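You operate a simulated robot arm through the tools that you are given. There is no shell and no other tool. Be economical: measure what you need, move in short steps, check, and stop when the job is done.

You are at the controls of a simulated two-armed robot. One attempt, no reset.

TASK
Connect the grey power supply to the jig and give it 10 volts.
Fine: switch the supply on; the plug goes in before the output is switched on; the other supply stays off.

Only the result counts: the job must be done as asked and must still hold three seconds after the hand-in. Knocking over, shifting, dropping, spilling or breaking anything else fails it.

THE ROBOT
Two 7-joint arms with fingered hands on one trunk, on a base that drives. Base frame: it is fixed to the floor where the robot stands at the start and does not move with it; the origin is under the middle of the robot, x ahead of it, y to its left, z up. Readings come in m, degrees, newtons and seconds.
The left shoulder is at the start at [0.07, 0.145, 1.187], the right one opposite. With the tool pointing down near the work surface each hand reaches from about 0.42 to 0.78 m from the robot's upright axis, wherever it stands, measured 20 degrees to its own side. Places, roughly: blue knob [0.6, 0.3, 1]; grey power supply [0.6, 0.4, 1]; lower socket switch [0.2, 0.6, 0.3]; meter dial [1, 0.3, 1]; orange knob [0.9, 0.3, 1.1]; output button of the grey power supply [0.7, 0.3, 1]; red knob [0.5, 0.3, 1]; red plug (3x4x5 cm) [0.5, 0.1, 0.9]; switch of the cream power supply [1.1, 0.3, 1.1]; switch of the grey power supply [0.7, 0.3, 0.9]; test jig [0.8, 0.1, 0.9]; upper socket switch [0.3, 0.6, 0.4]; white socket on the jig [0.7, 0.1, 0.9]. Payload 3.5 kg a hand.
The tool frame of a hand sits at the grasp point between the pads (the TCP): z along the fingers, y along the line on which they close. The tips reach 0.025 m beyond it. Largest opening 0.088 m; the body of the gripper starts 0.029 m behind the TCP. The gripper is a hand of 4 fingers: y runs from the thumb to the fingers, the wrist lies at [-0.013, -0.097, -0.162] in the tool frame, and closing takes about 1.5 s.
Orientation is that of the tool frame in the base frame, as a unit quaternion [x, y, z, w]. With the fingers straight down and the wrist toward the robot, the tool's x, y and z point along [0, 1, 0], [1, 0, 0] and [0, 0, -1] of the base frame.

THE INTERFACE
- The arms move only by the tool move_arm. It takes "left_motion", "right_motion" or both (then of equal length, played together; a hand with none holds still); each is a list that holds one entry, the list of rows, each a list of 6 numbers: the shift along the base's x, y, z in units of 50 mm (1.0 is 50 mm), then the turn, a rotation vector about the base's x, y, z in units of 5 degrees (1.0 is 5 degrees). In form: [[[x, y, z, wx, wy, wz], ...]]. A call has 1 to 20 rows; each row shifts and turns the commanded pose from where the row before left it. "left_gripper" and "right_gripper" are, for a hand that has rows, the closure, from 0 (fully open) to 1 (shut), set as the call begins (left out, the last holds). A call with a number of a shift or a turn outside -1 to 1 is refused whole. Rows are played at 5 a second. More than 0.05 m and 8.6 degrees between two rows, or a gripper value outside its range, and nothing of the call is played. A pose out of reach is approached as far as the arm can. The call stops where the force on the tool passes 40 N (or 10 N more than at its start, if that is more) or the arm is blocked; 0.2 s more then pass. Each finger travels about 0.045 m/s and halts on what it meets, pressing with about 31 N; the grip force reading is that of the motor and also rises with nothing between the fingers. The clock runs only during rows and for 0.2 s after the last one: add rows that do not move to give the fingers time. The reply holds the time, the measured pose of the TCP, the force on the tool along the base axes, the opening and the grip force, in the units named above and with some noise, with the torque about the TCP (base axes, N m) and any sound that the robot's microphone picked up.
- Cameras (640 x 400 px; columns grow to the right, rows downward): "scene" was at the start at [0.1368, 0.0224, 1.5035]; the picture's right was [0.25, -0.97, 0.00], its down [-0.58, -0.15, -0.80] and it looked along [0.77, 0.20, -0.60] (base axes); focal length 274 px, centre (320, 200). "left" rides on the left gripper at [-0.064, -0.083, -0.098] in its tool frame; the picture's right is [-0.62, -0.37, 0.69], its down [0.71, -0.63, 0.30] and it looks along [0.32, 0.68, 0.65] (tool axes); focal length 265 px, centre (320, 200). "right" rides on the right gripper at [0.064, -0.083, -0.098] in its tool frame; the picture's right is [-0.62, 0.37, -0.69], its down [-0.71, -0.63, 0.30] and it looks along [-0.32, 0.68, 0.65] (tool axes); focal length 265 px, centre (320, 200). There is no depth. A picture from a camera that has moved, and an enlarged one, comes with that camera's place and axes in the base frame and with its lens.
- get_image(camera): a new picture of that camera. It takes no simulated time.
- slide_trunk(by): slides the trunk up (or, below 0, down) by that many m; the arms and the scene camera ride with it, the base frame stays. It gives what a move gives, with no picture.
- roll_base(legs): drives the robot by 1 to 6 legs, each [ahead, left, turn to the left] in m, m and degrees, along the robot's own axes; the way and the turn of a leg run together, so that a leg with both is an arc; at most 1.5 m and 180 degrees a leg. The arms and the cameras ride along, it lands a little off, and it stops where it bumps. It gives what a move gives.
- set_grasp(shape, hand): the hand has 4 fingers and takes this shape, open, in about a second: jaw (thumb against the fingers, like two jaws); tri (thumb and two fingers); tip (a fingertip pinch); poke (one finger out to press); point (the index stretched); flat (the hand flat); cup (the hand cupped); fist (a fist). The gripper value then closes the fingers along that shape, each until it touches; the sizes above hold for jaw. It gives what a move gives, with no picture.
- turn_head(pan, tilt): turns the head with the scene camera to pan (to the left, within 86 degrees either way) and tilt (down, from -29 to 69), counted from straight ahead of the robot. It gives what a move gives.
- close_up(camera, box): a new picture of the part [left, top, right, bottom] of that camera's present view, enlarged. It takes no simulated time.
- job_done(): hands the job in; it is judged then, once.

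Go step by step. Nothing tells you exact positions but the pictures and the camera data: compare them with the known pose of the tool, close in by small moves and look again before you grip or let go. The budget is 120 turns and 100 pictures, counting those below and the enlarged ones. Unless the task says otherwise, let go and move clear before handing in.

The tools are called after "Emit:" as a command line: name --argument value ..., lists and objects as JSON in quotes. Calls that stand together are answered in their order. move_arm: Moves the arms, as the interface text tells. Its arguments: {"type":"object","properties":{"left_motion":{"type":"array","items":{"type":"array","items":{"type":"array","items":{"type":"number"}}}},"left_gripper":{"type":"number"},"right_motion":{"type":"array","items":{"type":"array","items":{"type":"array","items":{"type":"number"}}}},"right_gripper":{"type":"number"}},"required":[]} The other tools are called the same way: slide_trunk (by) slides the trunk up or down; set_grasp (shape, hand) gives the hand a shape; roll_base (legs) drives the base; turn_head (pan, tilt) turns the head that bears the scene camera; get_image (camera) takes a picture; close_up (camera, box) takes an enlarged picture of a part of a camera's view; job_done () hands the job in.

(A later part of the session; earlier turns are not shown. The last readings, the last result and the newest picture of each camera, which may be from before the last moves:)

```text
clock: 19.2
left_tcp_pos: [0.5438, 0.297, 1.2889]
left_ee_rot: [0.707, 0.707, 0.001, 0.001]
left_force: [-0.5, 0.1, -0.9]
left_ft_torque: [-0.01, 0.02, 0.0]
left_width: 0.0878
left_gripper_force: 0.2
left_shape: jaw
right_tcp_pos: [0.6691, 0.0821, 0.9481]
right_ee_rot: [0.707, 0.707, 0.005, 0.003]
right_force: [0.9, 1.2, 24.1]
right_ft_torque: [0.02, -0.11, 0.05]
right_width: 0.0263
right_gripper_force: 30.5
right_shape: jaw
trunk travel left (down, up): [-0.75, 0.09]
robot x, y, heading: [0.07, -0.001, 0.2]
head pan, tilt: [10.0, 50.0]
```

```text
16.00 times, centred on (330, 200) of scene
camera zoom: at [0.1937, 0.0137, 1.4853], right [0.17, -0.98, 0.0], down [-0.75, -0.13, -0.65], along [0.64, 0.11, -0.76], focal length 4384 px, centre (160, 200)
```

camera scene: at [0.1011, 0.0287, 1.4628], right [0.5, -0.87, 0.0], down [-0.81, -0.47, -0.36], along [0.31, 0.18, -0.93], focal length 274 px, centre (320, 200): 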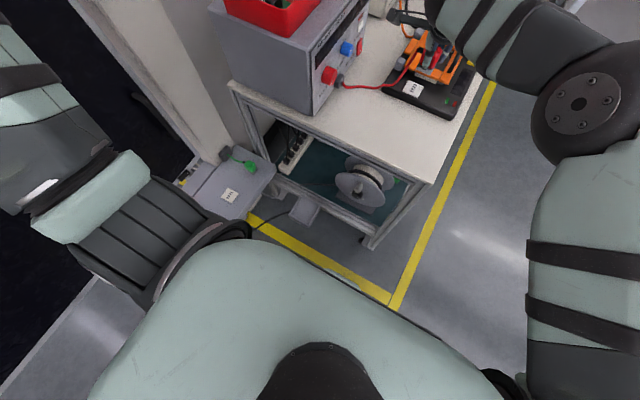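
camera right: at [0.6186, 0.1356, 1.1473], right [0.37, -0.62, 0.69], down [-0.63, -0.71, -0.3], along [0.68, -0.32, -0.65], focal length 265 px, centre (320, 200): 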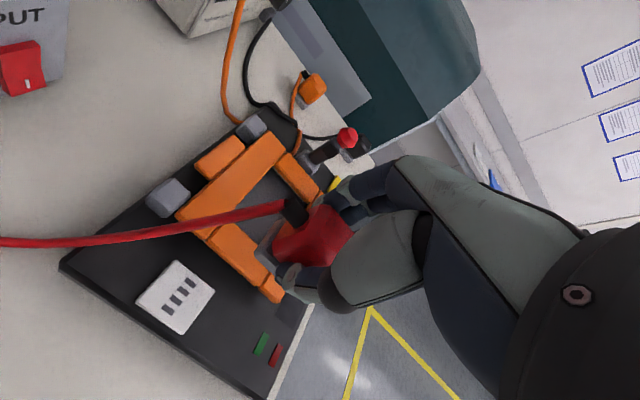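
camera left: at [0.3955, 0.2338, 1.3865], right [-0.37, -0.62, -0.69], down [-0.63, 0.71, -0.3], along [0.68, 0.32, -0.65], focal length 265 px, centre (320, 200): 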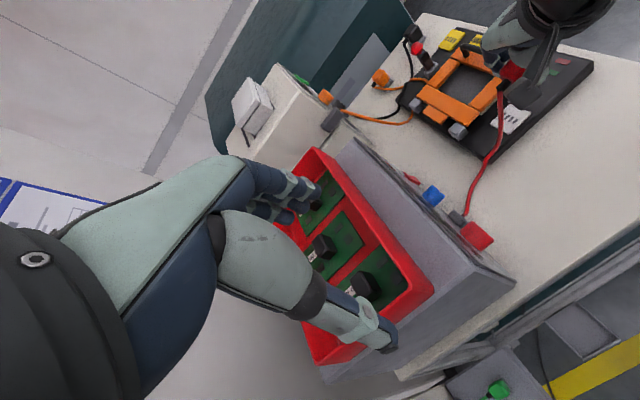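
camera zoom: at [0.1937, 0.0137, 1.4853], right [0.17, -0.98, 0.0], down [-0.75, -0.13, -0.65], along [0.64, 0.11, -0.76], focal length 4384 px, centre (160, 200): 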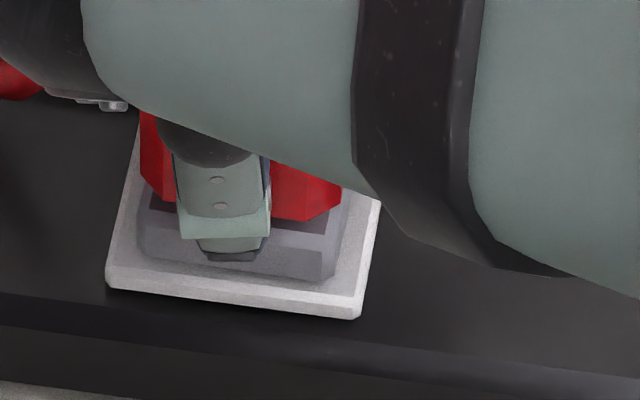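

The plug's 3×3 cm base sits within about 1 mm of centred. I'll nudge 1 mm and press a bit more.

Emit:
move_arm --right_motion '[[[0, -0.02, -0.02, 0, 0, 0], [0, 0, -0.03, 0, 0, 0], [0, 0, -0.03, 0, 0, 0], [0, 0, 0, 0, 0, 0]]]'

Emit:
close_up --camera "scene" --box '[315, 190, 345, 210]'

```text
clock: 20.2
left_tcp_pos: [0.543, 0.2976, 1.2908]
left_ee_rot: [0.707, 0.707, 0.002, 0.002]
left_force: [0.0, 0.2, 0.0]
left_ft_torque: [0.0, -0.02, -0.01]
left_width: 0.0878
left_gripper_force: 0.0
left_shape: jaw
right_tcp_pos: [0.6671, 0.0803, 0.9454]
right_ee_rot: [0.708, 0.706, 0.006, 0.005]
right_force: [1.8, 4.4, 34.5]
right_ft_torque: [0.09, -0.18, 0.03]
right_width: 0.0272
right_gripper_force: 30.9
right_shape: jaw
trunk travel left (down, up): [-0.75, 0.09]
robot x, y, heading: [0.0703, -0.0002, -0.1]
head pan, tilt: [10.0, 50.0]
```

```text
16.00 times, centred on (330, 200) of scene
camera zoom: at [0.1917, 0.0144, 1.4854], right [0.17, -0.98, 0.0], down [-0.75, -0.13, -0.65], along [0.64, 0.11, -0.76], focal length 4384 px, centre (160, 200)
```

zoom: 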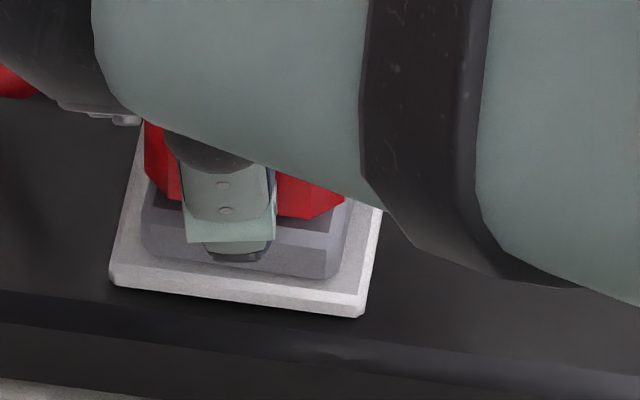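

No click. I'll lift away and tilt the plug so the head camera can see the underside and how the pins run.

Emit:
move_arm --right_motion '[[[0, 0, 0.3, 0, 0, 0], [0, 0, 0.6, 0, 0, 0], [-0.3, 0, 0.6, 0, 0, 0], [-0.3, 0, 0.5, 0, 1, 0], [-0.3, 0, 0.5, 0, 1, 0], [-0.3, 0, 0.3, 0, 1, 0], [-0.3, 0, 0, 0, 1, 0], [-0.3, 0, 0, 0, 1, 0], [-0.3, 0, 0, 0, 1, 0], [0, 0, 0, 0, 1, 0], [0, 0, 0, 0, 1, 0], [0, 0, 0, 0, 1, 0], [0, 0, 0, 0, 1, 0], [0, 0, 0, 0, 1, 0], [0, 0, 0, 0, 1, 0], [0, 0, 0, 0, 1, 0], [0, 0, 0, 0, 0, 0]]]'

Emit:
get_image --camera "scene"

```text
clock: 23.8
left_tcp_pos: [0.5485, 0.2986, 1.2873]
left_ee_rot: [0.708, 0.707, 0.0, 0.0]
left_force: [-0.6, 0.5, 0.2]
left_ft_torque: [0.01, -0.02, -0.02]
left_width: 0.0877
left_gripper_force: 0.0
left_shape: jaw
right_tcp_pos: [0.564, 0.062, 1.07]
right_ee_rot: [0.598, 0.596, -0.38, -0.379]
right_force: [0.4, 0.4, -0.6]
right_ft_torque: [-0.03, -0.02, 0.0]
right_width: 0.0264
right_gripper_force: 30.8
right_shape: jaw
right hand out of reach, approached as far as the arm can: row 16
trunk travel left (down, up): [-0.75, 0.09]
robot x, y, heading: [0.07, 0.0021, 0.1]
head pan, tilt: [10.0, 50.0]
```

```text
58 pictures are left
camera scene: at [0.1976, 0.0148, 1.4847], right [0.17, -0.98, 0.0], down [-0.75, -0.13, -0.64], along [0.63, 0.11, -0.77], focal length 274 px, centre (320, 200)
```

scene: 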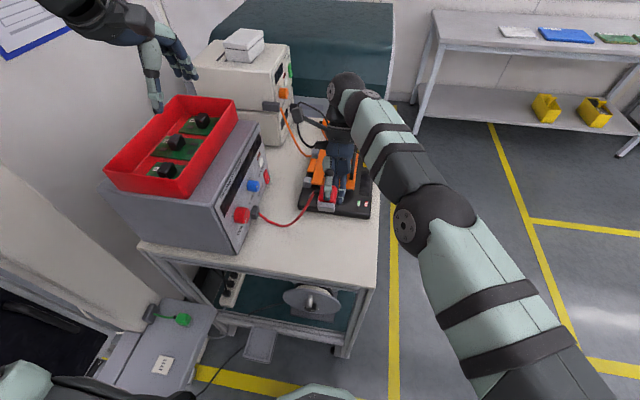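

Emit:
close_up --camera "scene" --box '[290, 160, 370, 220]'

Emit:
close_up --camera "scene" --box '[310, 180, 345, 215]'

```text
6.67 times, centred on (330, 190) of scene
camera zoom: at [0.1976, 0.0148, 1.4847], right [0.17, -0.98, 0.0], down [-0.75, -0.13, -0.64], along [0.63, 0.11, -0.77], focal length 1827 px, centre (253, 267)
```

zoom: 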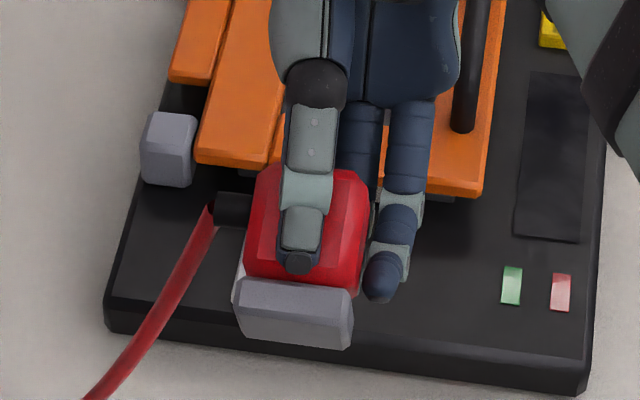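

```text
11.43 times, centred on (328, 198) of scene
camera zoom: at [0.1976, 0.0148, 1.4847], right [0.17, -0.98, 0.0], down [-0.75, -0.13, -0.64], along [0.63, 0.11, -0.77], focal length 3131 px, centre (234, 229)
```

zoom: 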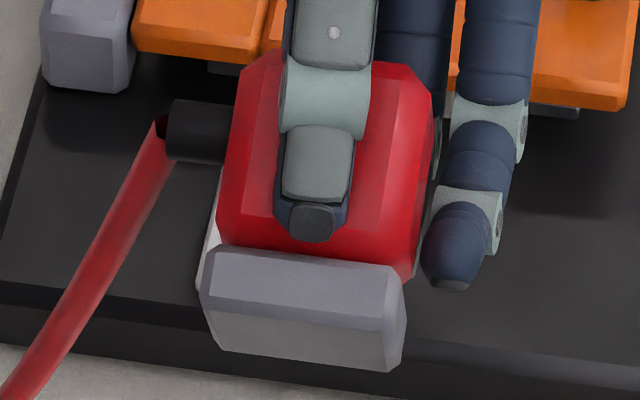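

The underside is a plain rectangular nose about 3×4 cm, with the long side now along y, while the socket's slot row runs along x. That suggests the plug should be turned 90° (cord toward −x). I'll level the hand and look at the socket again.

Emit:
move_arm --right_motion '[[[0, 0, 0, 0, -1, 0], [0, 0, 0, 0, -1, 0], [0, 0, 0, 0, -1, 0], [0, 0, 0, 0, -1, 0], [0, 0, 0, 0, -1, 0], [0, 0, 0, 0, -1, 0], [0, 0, 0, 0, -1, 0], [0, 0, 0, 0, -1, 0], [0, 0, 0, 0, -1, 0], [0, 0, 0, 0, -1, 0], [0, 0, 0, 0, -1, 0], [0, 0, 0, 0, -1, 0], [0, 0, 0, 0, -1, 0], [0, 0, 0, 0, 0, 0]]]'

Emit:
close_up --camera "right" --box '[220, 80, 380, 300]'

Emit:
close_up --camera "scene" --box '[310, 170, 350, 215]'

```text
clock: 25.5
left_tcp_pos: [0.548, 0.2972, 1.2873]
left_ee_rot: [0.707, 0.707, 0.0, 0.001]
left_force: [-0.3, -0.2, -0.7]
left_ft_torque: [0.01, -0.02, -0.02]
left_width: 0.0877
left_gripper_force: 0.1
left_shape: jaw
right_tcp_pos: [0.5501, 0.0472, 1.0058]
right_ee_rot: [0.681, 0.656, -0.216, -0.245]
right_force: [0.3, -0.3, -1.1]
right_ft_torque: [-0.03, -0.03, 0.02]
right_width: 0.0262
right_gripper_force: 31.3
right_shape: jaw
trunk travel left (down, up): [-0.75, 0.09]
robot x, y, heading: [0.0703, -0.0002, 0.0]
head pan, tilt: [10.0, 50.0]
stopped in row 8 (right hand): the arm was blocked; the commanded pose is now the measured one
```

```text
1.82 times, centred on (300, 190) of right
camera zoom: at [0.5477, 0.1084, 1.1355], right [0.69, -0.66, 0.3], down [-0.72, -0.69, 0.13], along [0.12, -0.3, -0.94], focal length 483 px, centre (356, 218)
```

zoom: 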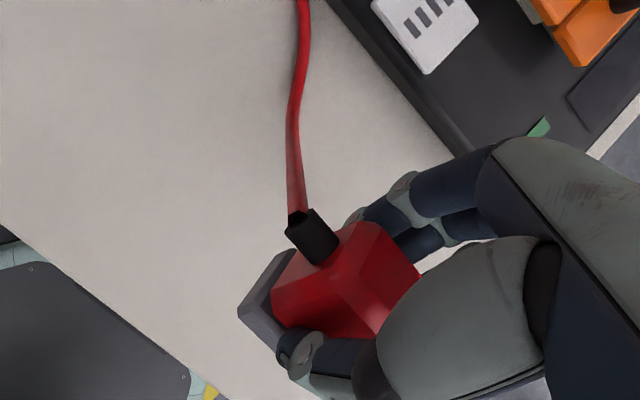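

```text
8.89 times, centred on (330, 192) of scene
camera zoom: at [0.1984, 0.014, 1.4847], right [0.17, -0.98, 0.0], down [-0.75, -0.13, -0.64], along [0.63, 0.11, -0.77], focal length 2436 px, centre (231, 267)
```

zoom: 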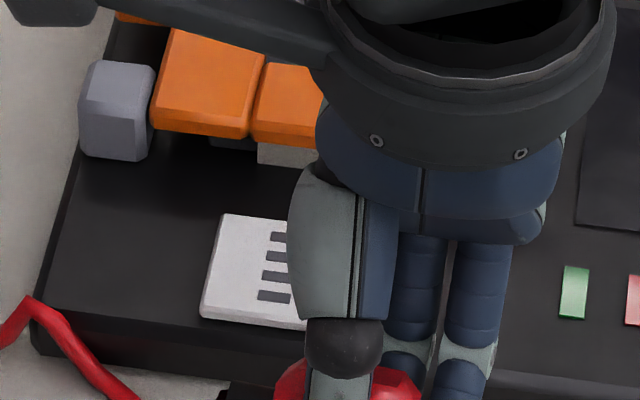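

The arm got blocked midway through levelling. I'll finish levelling while lifting and moving slightly forward.

Emit:
move_arm --right_motion '[[[0, 0, 0.4, 0, 0, 0], [0.2, 0.1, 0.4, 0, 0, 0], [0.2, 0.1, 0.3, -0.06, -0.95, 0.05], [0.2, 0.1, 0.2, -0.06, -0.95, 0.05], [0.2, 0.1, 0, -0.06, -0.95, 0.05], [0.1, 0.1, 0, -0.06, -0.95, 0.05], [0, 0, 0, -0.06, -0.95, 0.05], [0, 0, 0, -0.06, -0.95, 0.05], [0, 0, 0, -0.06, -0.95, 0.05], [0, 0, 0, -0.06, -0.95, 0.05], [0, 0, 0, 0, 0, 0]]]'

```text
clock: 27.1
left_tcp_pos: [0.5486, 0.2982, 1.2873]
left_ee_rot: [0.707, 0.707, 0.001, 0.001]
left_force: [0.2, 1.3, -0.5]
left_ft_torque: [-0.02, -0.02, -0.02]
left_width: 0.0876
left_gripper_force: 0.0
left_shape: jaw
right_tcp_pos: [0.5837, 0.057, 1.0081]
right_ee_rot: [0.712, 0.672, -0.127, -0.161]
right_force: [-0.7, -0.5, -0.5]
right_ft_torque: [0.04, 0.0, -0.01]
right_width: 0.0261
right_gripper_force: 31.4
right_shape: jaw
trunk travel left (down, up): [-0.75, 0.09]
robot x, y, heading: [0.0681, -0.0031, 0.1]
head pan, tilt: [10.0, 50.0]
stopped in row 8 (right hand): the arm was blocked; the commanded pose is now the measured one
```

Emit:
get_image --camera "scene"

Emit:
get_image --camera "left"

```text
53 pictures are left
camera scene: at [0.1982, 0.0139, 1.4847], right [0.17, -0.98, 0.0], down [-0.75, -0.13, -0.64], along [0.63, 0.11, -0.77], focal length 274 px, centre (320, 200)
```

scene: 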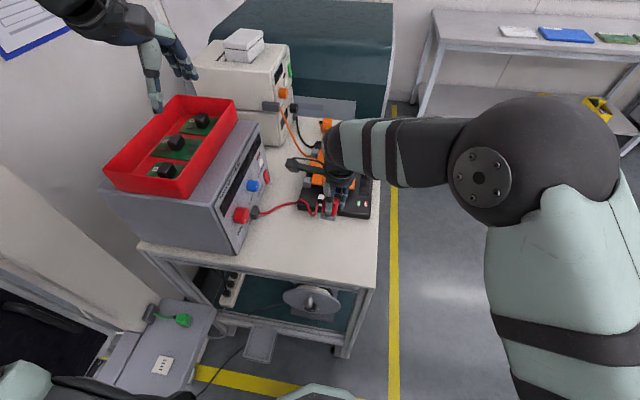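

```text
52 pictures are left
camera left: at [0.4648, 0.2329, 1.3869], right [-0.37, -0.62, -0.69], down [-0.63, 0.71, -0.3], along [0.68, 0.32, -0.65], focal length 265 px, centre (320, 200)
```

left: 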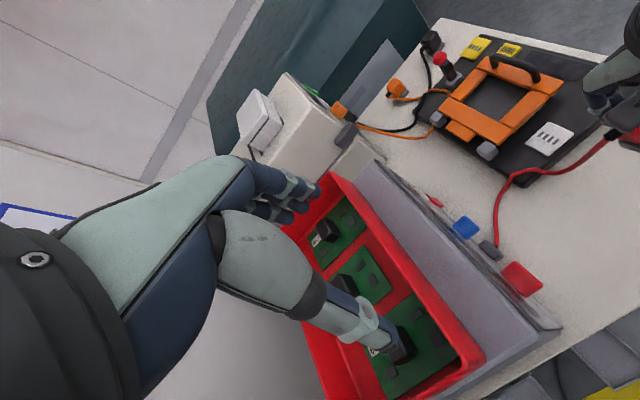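

Probably the elbow is just reconfiguring and can't keep up; I'll finish slowly.

Emit:
move_arm --right_motion '[[[0, 0, 0.1, -0.056, -0.474, 0.066], [0, 0, 0.1, -0.056, -0.474, 0.066], [0, 0, 0.1, -0.056, -0.474, 0.066], [0, 0, 0.1, -0.056, -0.474, 0.066], [0, 0, 0.1, -0.056, -0.474, 0.066], [0, 0, 0.1, -0.056, -0.474, 0.066], [0, 0, 0.1, -0.056, -0.474, 0.066], [0, 0, 0.1, -0.056, -0.474, 0.066], [0, 0, 0.1, -0.056, -0.474, 0.066], [0, 0, 0.1, -0.056, -0.474, 0.066], [0, 0, 0, 0, 0, 0], [0, 0, 0, 0, 0, 0]]]'

```text
clock: 28.7
left_tcp_pos: [0.5481, 0.2973, 1.2869]
left_ee_rot: [0.707, 0.707, 0.002, 0.001]
left_force: [0.5, 0.1, 0.1]
left_ft_torque: [-0.02, -0.02, 0.01]
left_width: 0.0875
left_gripper_force: 0.0
left_shape: jaw
right_tcp_pos: [0.5668, 0.0465, 0.9858]
right_ee_rot: [0.719, 0.68, -0.085, -0.118]
right_force: [-1.2, -0.6, -1.0]
right_ft_torque: [0.01, 0.01, 0.01]
right_width: 0.026
right_gripper_force: 30.8
right_shape: jaw
trunk travel left (down, up): [-0.75, 0.09]
robot x, y, heading: [0.0694, 0.0019, 0.3]
head pan, tilt: [10.0, 50.0]
stopped in row 7 (right hand): the arm was blocked; the commanded pose is now the measured one
```

Emit:
move_arm --right_motion '[[[0, 0, 0.1, 0, 0, 0], [0, 0, 0.1, 0, 0, 0], [0, 0, 0.1, 0, 0, 0], [0, 0, 0, 0, 0, 0], [0, 0, 0, 0, 0, 0], [0, 0, 0, 0, 0, 0]]]'

Emit:
get_image --camera "scene"

```text
clock: 30.1
left_tcp_pos: [0.5473, 0.2979, 1.2881]
left_ee_rot: [0.706, 0.708, 0.0, 0.0]
left_force: [-0.5, 0.9, -0.3]
left_ft_torque: [-0.01, -0.01, 0.02]
left_width: 0.0878
left_gripper_force: 0.2
left_shape: jaw
right_tcp_pos: [0.5666, 0.0473, 1.0012]
right_ee_rot: [0.718, 0.681, -0.084, -0.117]
right_force: [-0.4, -0.3, 0.2]
right_ft_torque: [0.0, -0.01, 0.0]
right_width: 0.0263
right_gripper_force: 31.1
right_shape: jaw
trunk travel left (down, up): [-0.75, 0.09]
robot x, y, heading: [0.0708, 0.0057, -0.0]
head pan, tilt: [10.0, 50.0]
```

```text
51 pictures are left
camera scene: at [0.1984, 0.0141, 1.4847], right [0.17, -0.98, 0.0], down [-0.75, -0.13, -0.64], along [0.63, 0.11, -0.77], focal length 274 px, centre (320, 200)
```

scene: 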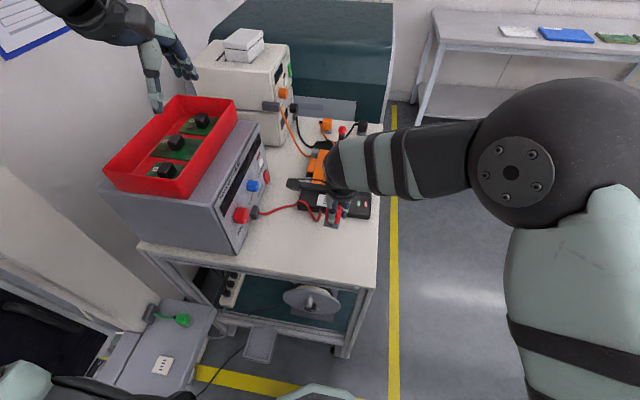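

Translation works, so it's a wrist limit in this configuration. I'll yaw the hand (the direction wanted anyway) and see if it frees up.

Emit:
move_arm --right_motion '[[[0, 0, 0.3, 0, 0, 0.5], [0, 0, 0.3, 0, 0, 0.7], [0, 0, 0.2, 0, 0, 0.7], [0, 0, 0, 0, 0, 0.7], [0, 0, 0, 0, 0, 0.7], [0, 0, 0, 0, 0, 0.7], [0, 0, 0, 0, 0, 0.7], [0, 0, 0, 0, 0, 0.7], [0, 0, 0, 0, 0, 0.7], [0, 0, 0, 0, 0, 0]]]'

```text
clock: 32.3
left_tcp_pos: [0.5473, 0.2969, 1.2873]
left_ee_rot: [0.707, 0.707, 0.0, 0.0]
left_force: [0.8, -0.6, -0.5]
left_ft_torque: [0.01, 0.02, -0.02]
left_width: 0.0878
left_gripper_force: 0.0
left_shape: jaw
right_tcp_pos: [0.5662, 0.049, 1.0394]
right_ee_rot: [0.513, 0.847, -0.112, -0.088]
right_force: [-0.9, -0.9, -1.2]
right_ft_torque: [0.01, -0.01, 0.0]
right_width: 0.0259
right_gripper_force: 30.9
right_shape: jaw
trunk travel left (down, up): [-0.75, 0.09]
robot x, y, heading: [0.0696, -0.001, 0.3]
head pan, tilt: [10.0, 50.0]
```

Emit:
move_arm --right_motion '[[[0, 0, 0, 0.15, -0.118, 0.689], [0, 0, 0, 0.15, -0.118, 0.689], [0, 0, 0, 0.15, -0.118, 0.689], [0, 0, 0, 0.15, -0.118, 0.689], [0, 0, 0, 0.15, -0.118, 0.689], [0, 0, 0, 0.15, -0.118, 0.689], [0, 0, 0, 0.15, -0.118, 0.689], [0, 0, 0, 0.15, -0.118, 0.689], [0, 0, 0, 0.15, -0.118, 0.689], [0, 0, 0, 0.15, -0.118, 0.689], [0, 0, 0, 0.15, -0.118, 0.689], [0, 0, 0, 0.15, -0.118, 0.689], [0, 0, 0, 0.15, -0.118, 0.689], [0, 0, 0, 0.15, -0.118, 0.689], [0, 0, 0, 0.15, -0.118, 0.689], [0, 0, 0, 0.15, -0.118, 0.689], [0, 0, 0, 0.15, -0.118, 0.689], [0, 0, 0, 0.15, -0.118, 0.689], [0, 0, 0, 0, 0, 0]]]'

Emit:
get_image --camera "right"

Emit:
close_up --camera "scene" --box '[260, 140, 400, 240]'

```text
clock: 36.3
left_tcp_pos: [0.5489, 0.2977, 1.2876]
left_ee_rot: [0.707, 0.707, 0.0, 0.0]
left_force: [-0.7, -0.3, -0.3]
left_ft_torque: [0.0, -0.02, 0.02]
left_width: 0.0876
left_gripper_force: 0.1
left_shape: jaw
right_tcp_pos: [0.5661, 0.0477, 1.0393]
right_ee_rot: [0.0, 1.0, 0.0, 0.002]
right_force: [1.0, -0.3, -0.6]
right_ft_torque: [0.03, 0.0, -0.03]
right_width: 0.026
right_gripper_force: 30.9
right_shape: jaw
trunk travel left (down, up): [-0.75, 0.09]
robot x, y, heading: [0.0736, 0.0001, 0.1]
head pan, tilt: [10.0, 50.0]
```

```text
50 pictures are left
camera right: at [0.5023, -0.0353, 1.1392], right [0.62, 0.37, 0.69], down [0.71, -0.63, -0.3], along [0.33, 0.68, -0.65], focal length 265 px, centre (320, 200)
```

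right: 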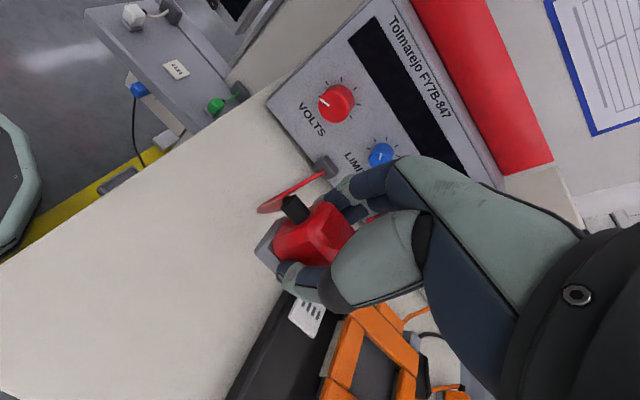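

```text
4.00 times, centred on (330, 190) of scene
camera zoom: at [0.1983, 0.0141, 1.4847], right [0.17, -0.98, 0.0], down [-0.75, -0.13, -0.64], along [0.63, 0.11, -0.77], focal length 1096 px, centre (280, 240)
```

zoom: 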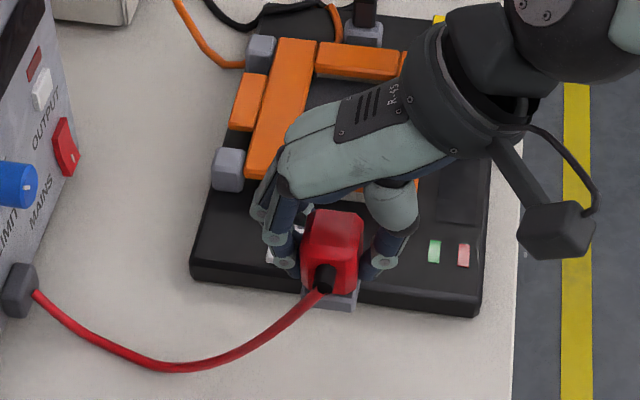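

The hand is now vertical with the plug turned 90° and the cord toward −x. Moving over the socket.

Emit:
move_arm --right_motion '[[[0.5, 0.18, 0, 0, 0, 0], [0.5, 0.18, 0, 0, 0, 0], [0.5, 0.18, 0, 0, 0, 0], [0.58, 0.19, 0, 0, 0, 0], [0, 0, -0.3, 0, 0, 0], [0, 0, -0.4, 0, 0, 0], [0, 0, -0.3, 0, 0, 0], [0, 0, 0, 0, 0, 0], [0, 0, 0, 0, 0, 0]]]'

Emit:
close_up --camera "right" --box '[220, 170, 380, 310]'

Emit:
close_up --camera "scene" --box '[300, 160, 360, 210]'

```text
clock: 38.3
left_tcp_pos: [0.5479, 0.2973, 1.2878]
left_ee_rot: [0.707, 0.707, 0.0, 0.0]
left_force: [0.2, 0.4, 0.7]
left_ft_torque: [-0.03, 0.01, 0.0]
left_width: 0.0876
left_gripper_force: 0.0
left_shape: jaw
right_tcp_pos: [0.6708, 0.0831, 0.9911]
right_ee_rot: [0.0, 1.0, -0.001, 0.0]
right_force: [-0.4, -0.1, -0.6]
right_ft_torque: [-0.02, -0.02, 0.02]
right_width: 0.0258
right_gripper_force: 30.9
right_shape: jaw
trunk travel left (down, up): [-0.75, 0.09]
robot x, y, heading: [0.0728, 0.0017, 0.1]
head pan, tilt: [10.0, 50.0]
```

```text
2.86 times, centred on (300, 240) of right
camera zoom: at [0.607, 0.0007, 1.0897], right [0.62, 0.37, 0.69], down [0.71, -0.63, -0.3], along [0.33, 0.68, -0.65], focal length 758 px, centre (377, 86)
```

zoom: 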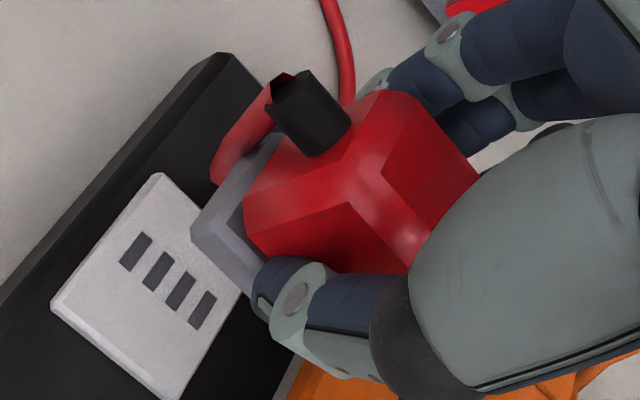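

```text
8.00 times, centred on (330, 185) of scene
camera zoom: at [0.1984, 0.014, 1.4847], right [0.17, -0.98, 0.0], down [-0.75, -0.13, -0.64], along [0.63, 0.11, -0.77], focal length 2192 px, centre (240, 320)
```

zoom: 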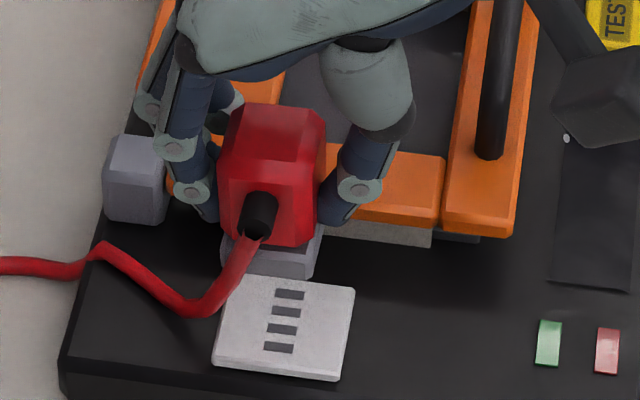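

Good clear view. Lowering further.

Emit:
move_arm --right_motion '[[[0, 0, -0.3, 0, 0, 0], [0, 0, -0.3, 0, 0, 0], [0, 0, 0, 0, 0, 0], [0, 0, 0, 0, 0, 0]]]'

Emit:
close_up --camera "scene" --box '[310, 170, 350, 210]'

Emit:
close_up --camera "right" --box '[220, 170, 380, 310]'

```text
clock: 39.3
left_tcp_pos: [0.5487, 0.2975, 1.2879]
left_ee_rot: [0.706, 0.708, 0.0, 0.0]
left_force: [0.4, -0.4, 0.0]
left_ft_torque: [0.02, 0.0, -0.02]
left_width: 0.0876
left_gripper_force: 0.1
left_shape: jaw
right_tcp_pos: [0.6714, 0.084, 0.9598]
right_ee_rot: [0.001, 1.0, -0.001, 0.0]
right_force: [-0.7, -0.2, -0.1]
right_ft_torque: [0.0, -0.03, 0.0]
right_width: 0.026
right_gripper_force: 30.8
right_shape: jaw
trunk travel left (down, up): [-0.75, 0.09]
robot x, y, heading: [0.0697, -0.0009, 0.2]
head pan, tilt: [10.0, 50.0]
```

```text
10.00 times, centred on (330, 190) of scene
camera zoom: at [0.1985, 0.0141, 1.4847], right [0.17, -0.98, 0.0], down [-0.75, -0.13, -0.64], along [0.63, 0.11, -0.77], focal length 2740 px, centre (220, 300)
```

zoom: 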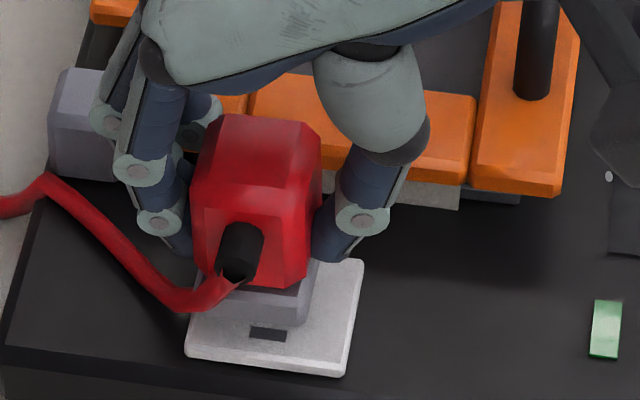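

```text
2.86 times, centred on (300, 240) of right
camera zoom: at [0.6065, 0.0013, 1.0592], right [0.62, 0.37, 0.69], down [0.71, -0.63, -0.3], along [0.33, 0.68, -0.65], focal length 758 px, centre (377, 86)
```

zoom: 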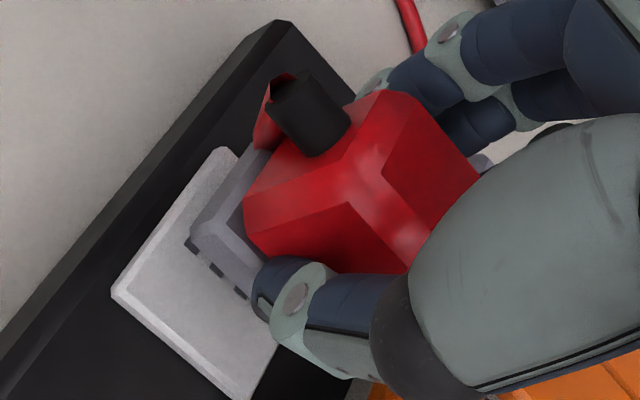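

Emit:
move_arm --right_motion '[[[0, 0, -0.1, 0, 0, 0], [0, 0, -0.06, 0, 0, 0], [0, 0, -0.04, 0, 0, 0], [0, 0, 0, 0, 0, 0]]]'

Emit:
close_up --camera "scene" --box '[315, 190, 345, 210]'

Emit:
close_up --camera "right" --box '[220, 170, 380, 310]'

```text
clock: 40.3
left_tcp_pos: [0.547, 0.2982, 1.2881]
left_ee_rot: [0.707, 0.707, 0.0, -0.001]
left_force: [0.0, -0.7, 1.0]
left_ft_torque: [-0.01, -0.03, 0.0]
left_width: 0.0877
left_gripper_force: 0.0
left_shape: jaw
right_tcp_pos: [0.6703, 0.0834, 0.9501]
right_ee_rot: [0.0, 1.0, 0.0, 0.0]
right_force: [-0.3, 0.1, -0.3]
right_ft_torque: [0.01, 0.0, -0.04]
right_width: 0.0262
right_gripper_force: 30.9
right_shape: jaw
trunk travel left (down, up): [-0.75, 0.09]
robot x, y, heading: [0.0663, -0.0005, 0.1]
head pan, tilt: [10.0, 50.0]
```

```text
16.00 times, centred on (330, 200) of scene
camera zoom: at [0.1985, 0.0141, 1.4847], right [0.17, -0.98, 0.0], down [-0.75, -0.13, -0.64], along [0.63, 0.11, -0.77], focal length 4384 px, centre (160, 200)
```

zoom: 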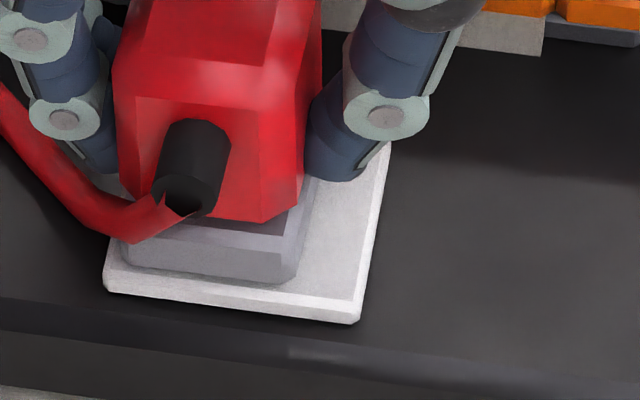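

```text
2.86 times, centred on (300, 240) of right
camera zoom: at [0.6066, 0.0012, 1.0486], right [0.62, 0.37, 0.69], down [0.71, -0.63, -0.3], along [0.33, 0.68, -0.65], focal length 758 px, centre (377, 86)
```

zoom: 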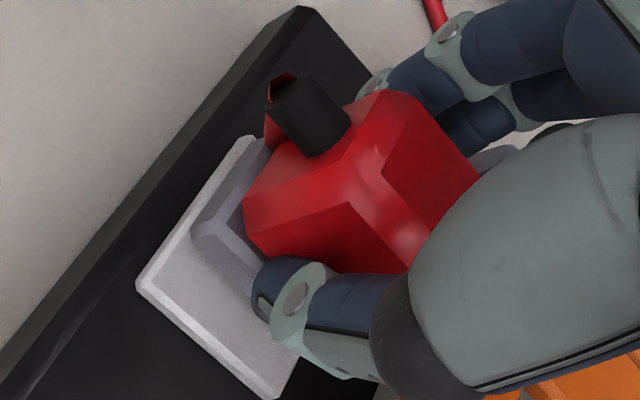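

With the plug almost touching, it's clear it must move about 4.5 mm toward −y. Shifting, then pressing gently.

Emit:
move_arm --right_motion '[[[0.015, -0.09, 0, 0, 0, 0], [0, 0, 0, 0, 0, 0], [0, 0, 0, 0, 0, 0]]]'

Emit:
close_up --camera "scene" --box '[315, 190, 345, 210]'

```text
clock: 41.1
left_tcp_pos: [0.5481, 0.2974, 1.2865]
left_ee_rot: [0.708, 0.706, 0.0, -0.001]
left_force: [0.1, 0.5, 0.4]
left_ft_torque: [0.01, 0.0, 0.0]
left_width: 0.0875
left_gripper_force: 0.0
left_shape: jaw
right_tcp_pos: [0.6707, 0.0794, 0.9488]
right_ee_rot: [0.001, 1.0, -0.001, 0.001]
right_force: [-0.4, -0.6, 0.0]
right_ft_torque: [-0.03, 0.03, -0.04]
right_width: 0.0262
right_gripper_force: 30.7
right_shape: jaw
trunk travel left (down, up): [-0.75, 0.09]
robot x, y, heading: [0.0678, 0.0022, 0.1]
head pan, tilt: [10.0, 50.0]
```

```text
16.00 times, centred on (330, 200) of scene
camera zoom: at [0.1985, 0.0142, 1.4847], right [0.17, -0.98, 0.0], down [-0.75, -0.13, -0.64], along [0.63, 0.11, -0.77], focal length 4384 px, centre (160, 200)
```

zoom: 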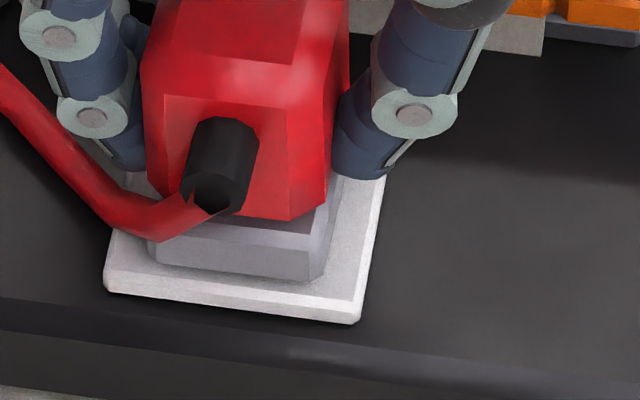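

Centred in y now. Pressing down gently.

Emit:
move_arm --right_motion '[[[0, 0, -0.03, 0, 0, 0], [0, 0, -0.03, 0, 0, 0], [0, 0, -0.03, 0, 0, 0], [0, 0, -0.03, 0, 0, 0], [0, 0, -0.03, 0, 0, 0], [0, 0, 0, 0, 0, 0]]]'

Emit:
close_up --camera "scene" --box '[315, 190, 345, 210]'

```text
clock: 42.5
left_tcp_pos: [0.5453, 0.2979, 1.2898]
left_ee_rot: [0.708, 0.706, 0.001, 0.001]
left_force: [0.2, 0.2, 0.1]
left_ft_torque: [0.01, 0.01, 0.03]
left_width: 0.0876
left_gripper_force: 0.1
left_shape: jaw
right_tcp_pos: [0.6715, 0.079, 0.947]
right_ee_rot: [0.001, 1.0, 0.001, 0.005]
right_force: [9.4, 2.5, 25.5]
right_ft_torque: [0.34, -0.21, -0.13]
right_width: 0.0267
right_gripper_force: 31.2
right_shape: jaw
trunk travel left (down, up): [-0.75, 0.09]
robot x, y, heading: [0.0683, 0.0003, 0.1]
head pan, tilt: [10.0, 50.0]
heard: snap
```

```text
16.00 times, centred on (330, 200) of scene
camera zoom: at [0.1959, 0.0142, 1.4852], right [0.17, -0.98, 0.0], down [-0.75, -0.13, -0.64], along [0.63, 0.11, -0.77], focal length 4384 px, centre (160, 200)
```

zoom: 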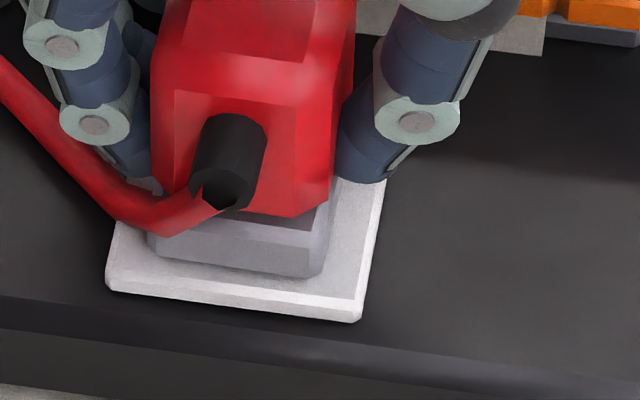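

A "snap" was heard: the plug is seated. Releasing partially and lifting straight up.

Emit:
move_arm --right_motion '[[[0, 0, 0.05, 0, 0, 0], [0, 0, 0.05, 0, 0, 0], [0, 0, 0, 0, 0, 0], [0, 0, 0, 0, 0, 0], [0, 0, 0, 0, 0, 0], [0, 0, 0, 0, 0, 0]]]' --right_gripper 0.45

Emit:
move_arm --right_motion '[[[0, 0, 0.2, 0, 0, 0], [0, 0, 0.5, 0, 0, 0], [0, 0, 0.6, 0, 0, 0], [0, 0, 0.6, 0, 0, 0], [0, 0, 0, 0, 0, 0]]]'

Emit:
get_image --camera "right"

Emit:
close_up --camera "scene" --box '[220, 120, 380, 240]'

```text
clock: 43.9
left_tcp_pos: [0.5489, 0.2974, 1.2872]
left_ee_rot: [0.707, 0.707, 0.001, 0.001]
left_force: [-0.5, -1.5, -0.3]
left_ft_torque: [0.04, -0.01, 0.01]
left_width: 0.0876
left_gripper_force: 0.0
left_shape: jaw
right_tcp_pos: [0.6699, 0.0795, 0.9495]
right_ee_rot: [0.001, 1.0, -0.001, 0.0]
right_force: [-0.7, 0.6, 0.5]
right_ft_torque: [0.01, 0.02, 0.0]
right_width: 0.048
right_gripper_force: 0.1
right_shape: jaw
trunk travel left (down, up): [-0.75, 0.09]
robot x, y, heading: [0.072, -0.0007, 0.0]
head pan, tilt: [10.0, 50.0]
```

```text
clock: 45.1
left_tcp_pos: [0.5494, 0.2989, 1.2871]
left_ee_rot: [0.707, 0.707, 0.0, 0.0]
left_force: [-0.3, -0.5, 0.4]
left_ft_torque: [-0.01, -0.01, -0.03]
left_width: 0.0876
left_gripper_force: 0.0
left_shape: jaw
right_tcp_pos: [0.6715, 0.0811, 1.0442]
right_ee_rot: [0.001, 1.0, -0.001, -0.001]
right_force: [0.2, 0.1, -0.1]
right_ft_torque: [-0.01, -0.01, 0.02]
right_width: 0.0479
right_gripper_force: 0.0
right_shape: jaw
trunk travel left (down, up): [-0.75, 0.09]
robot x, y, heading: [0.0714, 0.0045, 0.2]
head pan, tilt: [10.0, 50.0]
```

```text
40 pictures are left
camera right: at [0.6079, -0.0022, 1.1425], right [0.62, 0.37, 0.69], down [0.71, -0.63, -0.3], along [0.33, 0.68, -0.65], focal length 265 px, centre (320, 200)
```

right: 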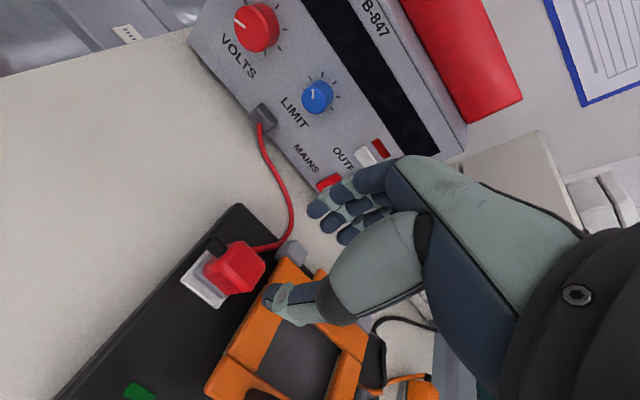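

```text
3.33 times, centred on (300, 180) of scene
camera zoom: at [0.1987, 0.014, 1.4847], right [0.17, -0.98, 0.0], down [-0.75, -0.13, -0.64], along [0.63, 0.11, -0.77], focal length 913 px, centre (387, 267)
```

zoom: 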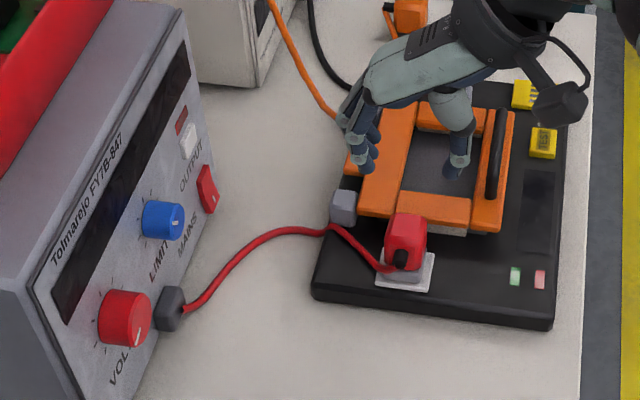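

The plug is seated with the cord slack. Next I'll turn the right hand so the fingers point at the panel (+y), staying well above the jig.

Emit:
move_arm --right_motion '[[[0, 0, 0.8, 0, 0, 0], [0, 0, 0.8, 0, 0, 0], [0, -0.1, 0.2, 0.693, 0.693, -0.693], [0, -0.1, 0, 0.693, 0.693, -0.693], [0, -0.1, 0, 0.693, 0.693, -0.693], [0, -0.1, 0, 0.693, 0.693, -0.693], [0, 0, 0, 0.693, 0.693, -0.693], [0, 0, 0, 0.693, 0.693, -0.693], [0, 0, 0, 0.693, 0.693, -0.693], [0, 0, 0, 0.693, 0.693, -0.693], [0, 0, 0, 0.693, 0.693, -0.693], [0, 0, 0, 0.693, 0.693, -0.693]]]'

Emit:
move_arm --right_motion '[[[0, 0, 0, 0.693, 0.693, -0.693], [0, 0, 0, 0.693, 0.693, -0.693], [0, 0, 0, 0.693, 0.693, -0.693], [0, 0, 0, 0.693, 0.693, -0.693], [0, 0, 0, 0.693, 0.693, -0.693], [0, 0, 0, 0.693, 0.693, -0.693], [0, 0, 0, 0.693, 0.693, -0.693], [0, 0, 0, 0.693, 0.693, -0.693], [0, 0, 0, 0.693, 0.693, -0.693], [0, 0, 0, 0.693, 0.693, -0.693], [0, 0, 0, 0, 0, 0]]]'

Emit:
get_image --camera "right"

Emit:
get_image --camera "scene"

```text
clock: 47.7
left_tcp_pos: [0.5476, 0.2974, 1.2888]
left_ee_rot: [0.707, 0.707, 0.0, 0.0]
left_force: [0.0, 0.2, -1.0]
left_ft_torque: [-0.04, 0.01, -0.02]
left_width: 0.0877
left_gripper_force: 0.1
left_shape: jaw
right_tcp_pos: [0.6706, 0.0584, 1.1334]
right_ee_rot: [0.29, 0.866, 0.288, -0.289]
right_force: [-0.4, -0.3, -0.4]
right_ft_torque: [0.0, 0.0, 0.02]
right_width: 0.0479
right_gripper_force: 0.0
right_shape: jaw
trunk travel left (down, up): [-0.75, 0.09]
robot x, y, heading: [0.0718, 0.001, 0.0]
head pan, tilt: [10.0, 50.0]
```

```text
clock: 50.1
left_tcp_pos: [0.5479, 0.2967, 1.2875]
left_ee_rot: [0.707, 0.707, 0.0, 0.0]
left_force: [-0.3, -0.1, 0.4]
left_ft_torque: [0.01, 0.0, 0.01]
left_width: 0.0873
left_gripper_force: 0.1
left_shape: jaw
right_tcp_pos: [0.6706, 0.0596, 1.1327]
right_ee_rot: [0.5, 0.5, 0.5, -0.5]
right_force: [0.6, 1.0, -0.1]
right_ft_torque: [0.0, 0.02, 0.0]
right_width: 0.0482
right_gripper_force: 0.0
right_shape: jaw
trunk travel left (down, up): [-0.75, 0.09]
robot x, y, heading: [0.0707, -0.0006, -0.2]
head pan, tilt: [10.0, 50.0]
```

```text
38 pictures are left
camera right: at [0.5881, -0.0392, 1.1971], right [0.37, -0.69, -0.62], down [-0.63, 0.3, -0.71], along [0.68, 0.65, -0.33], focal length 265 px, centre (320, 200)
```

right: 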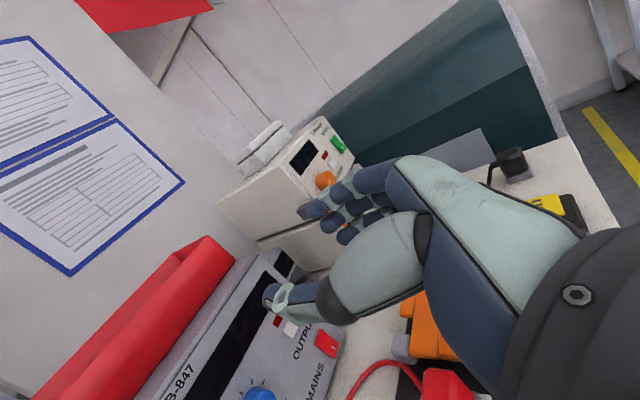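

```text
37 pictures are left
camera scene: at [0.1984, 0.014, 1.4847], right [0.17, -0.98, 0.0], down [-0.75, -0.13, -0.64], along [0.63, 0.11, -0.77], focal length 274 px, centre (320, 200)
```

scene: 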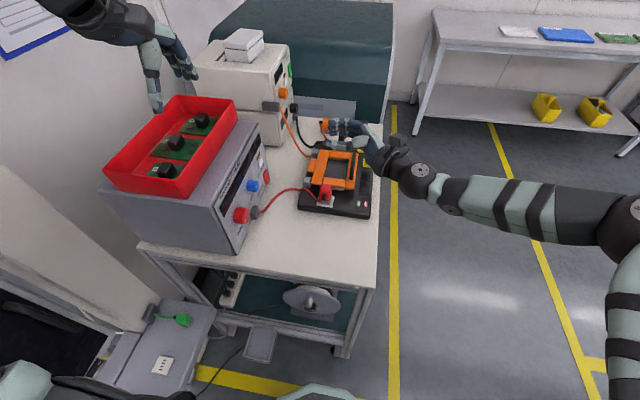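

The panel lies in the plane y≈0.27; I estimate red knob [0.54, –, 0.993], output button [0.709, –, 0.994], rocker [0.719, –, 0.92]. I'll shape the right hand to poke and approach the rocker.

Emit:
set_grasp --shape "poke" --hand "right"

Emit:
move_arm --right_motion '[[[0.1, 0, -0.6, 0, 0, 0], [0.1, 0, -0.6, 0, 0, 0], [0.1, 0.2, -0.6, 0, 0, 0], [0.1, 0.3, -0.4, 0, 0, 0], [0, 0.4, 0, 0, 0, 0], [0, 0.4, 0, 0, 0, 0], [0, 0, 0, 0, 0, 0]]]'

Emit:
get_image --camera "right"

Emit:
close_up --camera "scene" --box '[220, 110, 380, 230]'

```text
clock: 51.0
left_tcp_pos: [0.5478, 0.2961, 1.2861]
left_ee_rot: [0.707, 0.708, 0.0, 0.0]
left_force: [-1.1, 0.0, 0.4]
left_ft_torque: [-0.01, 0.0, -0.03]
left_width: 0.0875
left_gripper_force: 0.1
left_shape: jaw
right_tcp_pos: [0.6705, 0.0586, 1.1328]
right_ee_rot: [-0.5, -0.501, -0.498, 0.501]
right_force: [-0.8, -0.1, 0.0]
right_ft_torque: [0.01, 0.0, 0.0]
right_width: 0.0003
right_gripper_force: 0.2
right_shape: poke
trunk travel left (down, up): [-0.75, 0.09]
robot x, y, heading: [0.071, -0.0007, -0.0]
head pan, tilt: [10.0, 50.0]
```

```text
clock: 52.6
left_tcp_pos: [0.5478, 0.2963, 1.2879]
left_ee_rot: [0.707, 0.707, 0.0, 0.001]
left_force: [-0.2, -0.2, -0.9]
left_ft_torque: [0.01, 0.0, 0.0]
left_width: 0.0875
left_gripper_force: 0.0
left_shape: jaw
right_tcp_pos: [0.6894, 0.123, 1.024]
right_ee_rot: [0.5, 0.501, 0.499, -0.5]
right_force: [0.2, -0.4, 0.4]
right_ft_torque: [-0.01, 0.0, 0.0]
right_width: 0.0
right_gripper_force: 0.0
right_shape: poke
trunk travel left (down, up): [-0.75, 0.09]
robot x, y, heading: [0.0702, 0.0018, 0.0]
head pan, tilt: [10.0, 50.0]
```

```text
36 pictures are left
camera right: at [0.6075, 0.0253, 1.0881], right [0.37, -0.69, -0.62], down [-0.63, 0.3, -0.71], along [0.68, 0.65, -0.33], focal length 265 px, centre (320, 200)
```

right: 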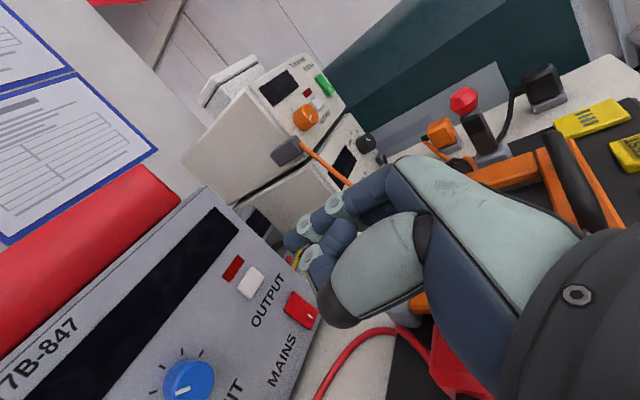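

```text
3.33 times, centred on (300, 170) of scene
camera zoom: at [0.1985, 0.0135, 1.4847], right [0.17, -0.98, 0.0], down [-0.75, -0.13, -0.64], along [0.63, 0.11, -0.77], focal length 913 px, centre (387, 300)
```

zoom: 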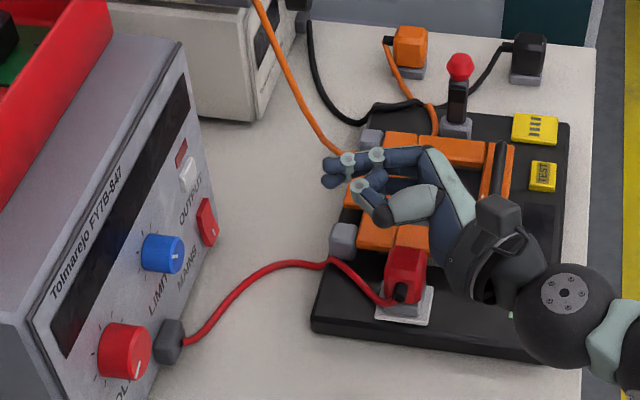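

Emit:
close_up --camera "right" --box '[220, 160, 420, 330]'

Emit:
close_up --camera "scene" --box '[290, 140, 350, 180]'

```text
2.35 times, centred on (320, 245) of right
camera zoom: at [0.6075, 0.0253, 1.0881], right [0.37, -0.69, -0.62], down [-0.63, 0.3, -0.71], along [0.68, 0.65, -0.33], focal length 624 px, centre (320, 94)
```

zoom: 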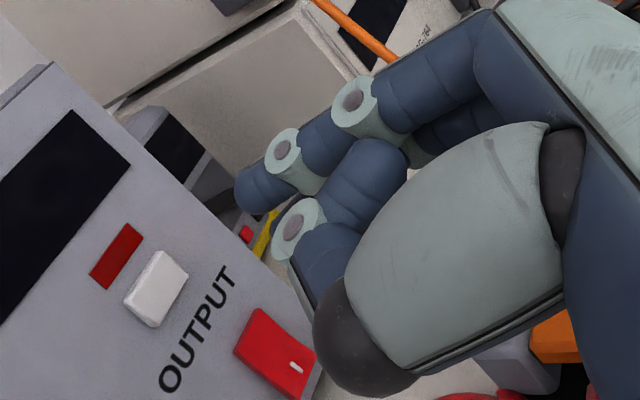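

```text
10.00 times, centred on (320, 160) of scene
camera zoom: at [0.1985, 0.0135, 1.4847], right [0.17, -0.98, 0.0], down [-0.75, -0.13, -0.64], along [0.63, 0.11, -0.77], focal length 2740 px, centre (320, 600)
```

zoom: 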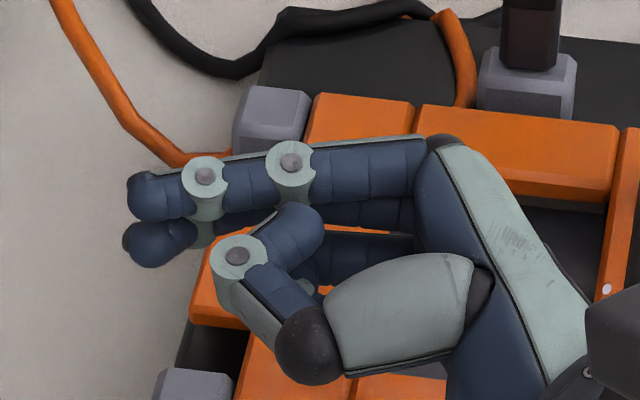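

Emit:
set_grasp --shape "point" --hand "right"

Emit:
close_up --camera "scene" --box '[290, 140, 350, 180]'

Emit:
close_up --camera "right" --box '[220, 160, 420, 330]'

```text
clock: 53.5
left_tcp_pos: [0.5474, 0.2981, 1.2881]
left_ee_rot: [0.707, 0.707, 0.0, 0.0]
left_force: [-0.7, 0.1, 0.4]
left_ft_torque: [-0.06, 0.0, -0.01]
left_width: 0.0878
left_gripper_force: 0.0
left_shape: jaw
right_tcp_pos: [0.6899, 0.1242, 1.023]
right_ee_rot: [0.5, 0.502, 0.499, -0.5]
right_force: [-0.5, -0.8, 0.5]
right_ft_torque: [0.03, 0.01, 0.03]
right_width: 0.0
right_gripper_force: 0.0
right_shape: point
trunk travel left (down, up): [-0.75, 0.09]
robot x, y, heading: [0.0697, -0.0062, -0.1]
head pan, tilt: [10.0, 50.0]
```

```text
10.00 times, centred on (320, 160) of scene
camera zoom: at [0.1983, 0.0142, 1.4847], right [0.17, -0.98, 0.0], down [-0.75, -0.13, -0.64], along [0.63, 0.11, -0.77], focal length 2740 px, centre (320, 600)
```

zoom: 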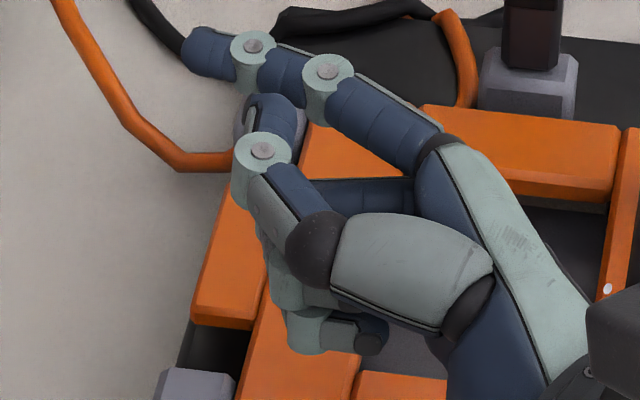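

```text
2.35 times, centred on (320, 245) of right
camera zoom: at [0.6073, 0.0256, 1.0884], right [0.37, -0.69, -0.62], down [-0.63, 0.3, -0.72], along [0.68, 0.66, -0.33], focal length 624 px, centre (320, 94)
```

zoom: 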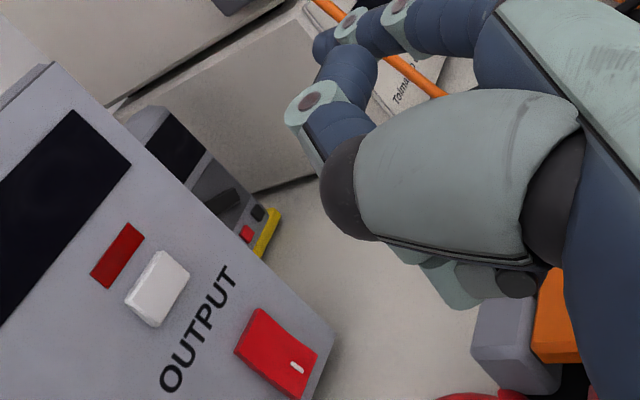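

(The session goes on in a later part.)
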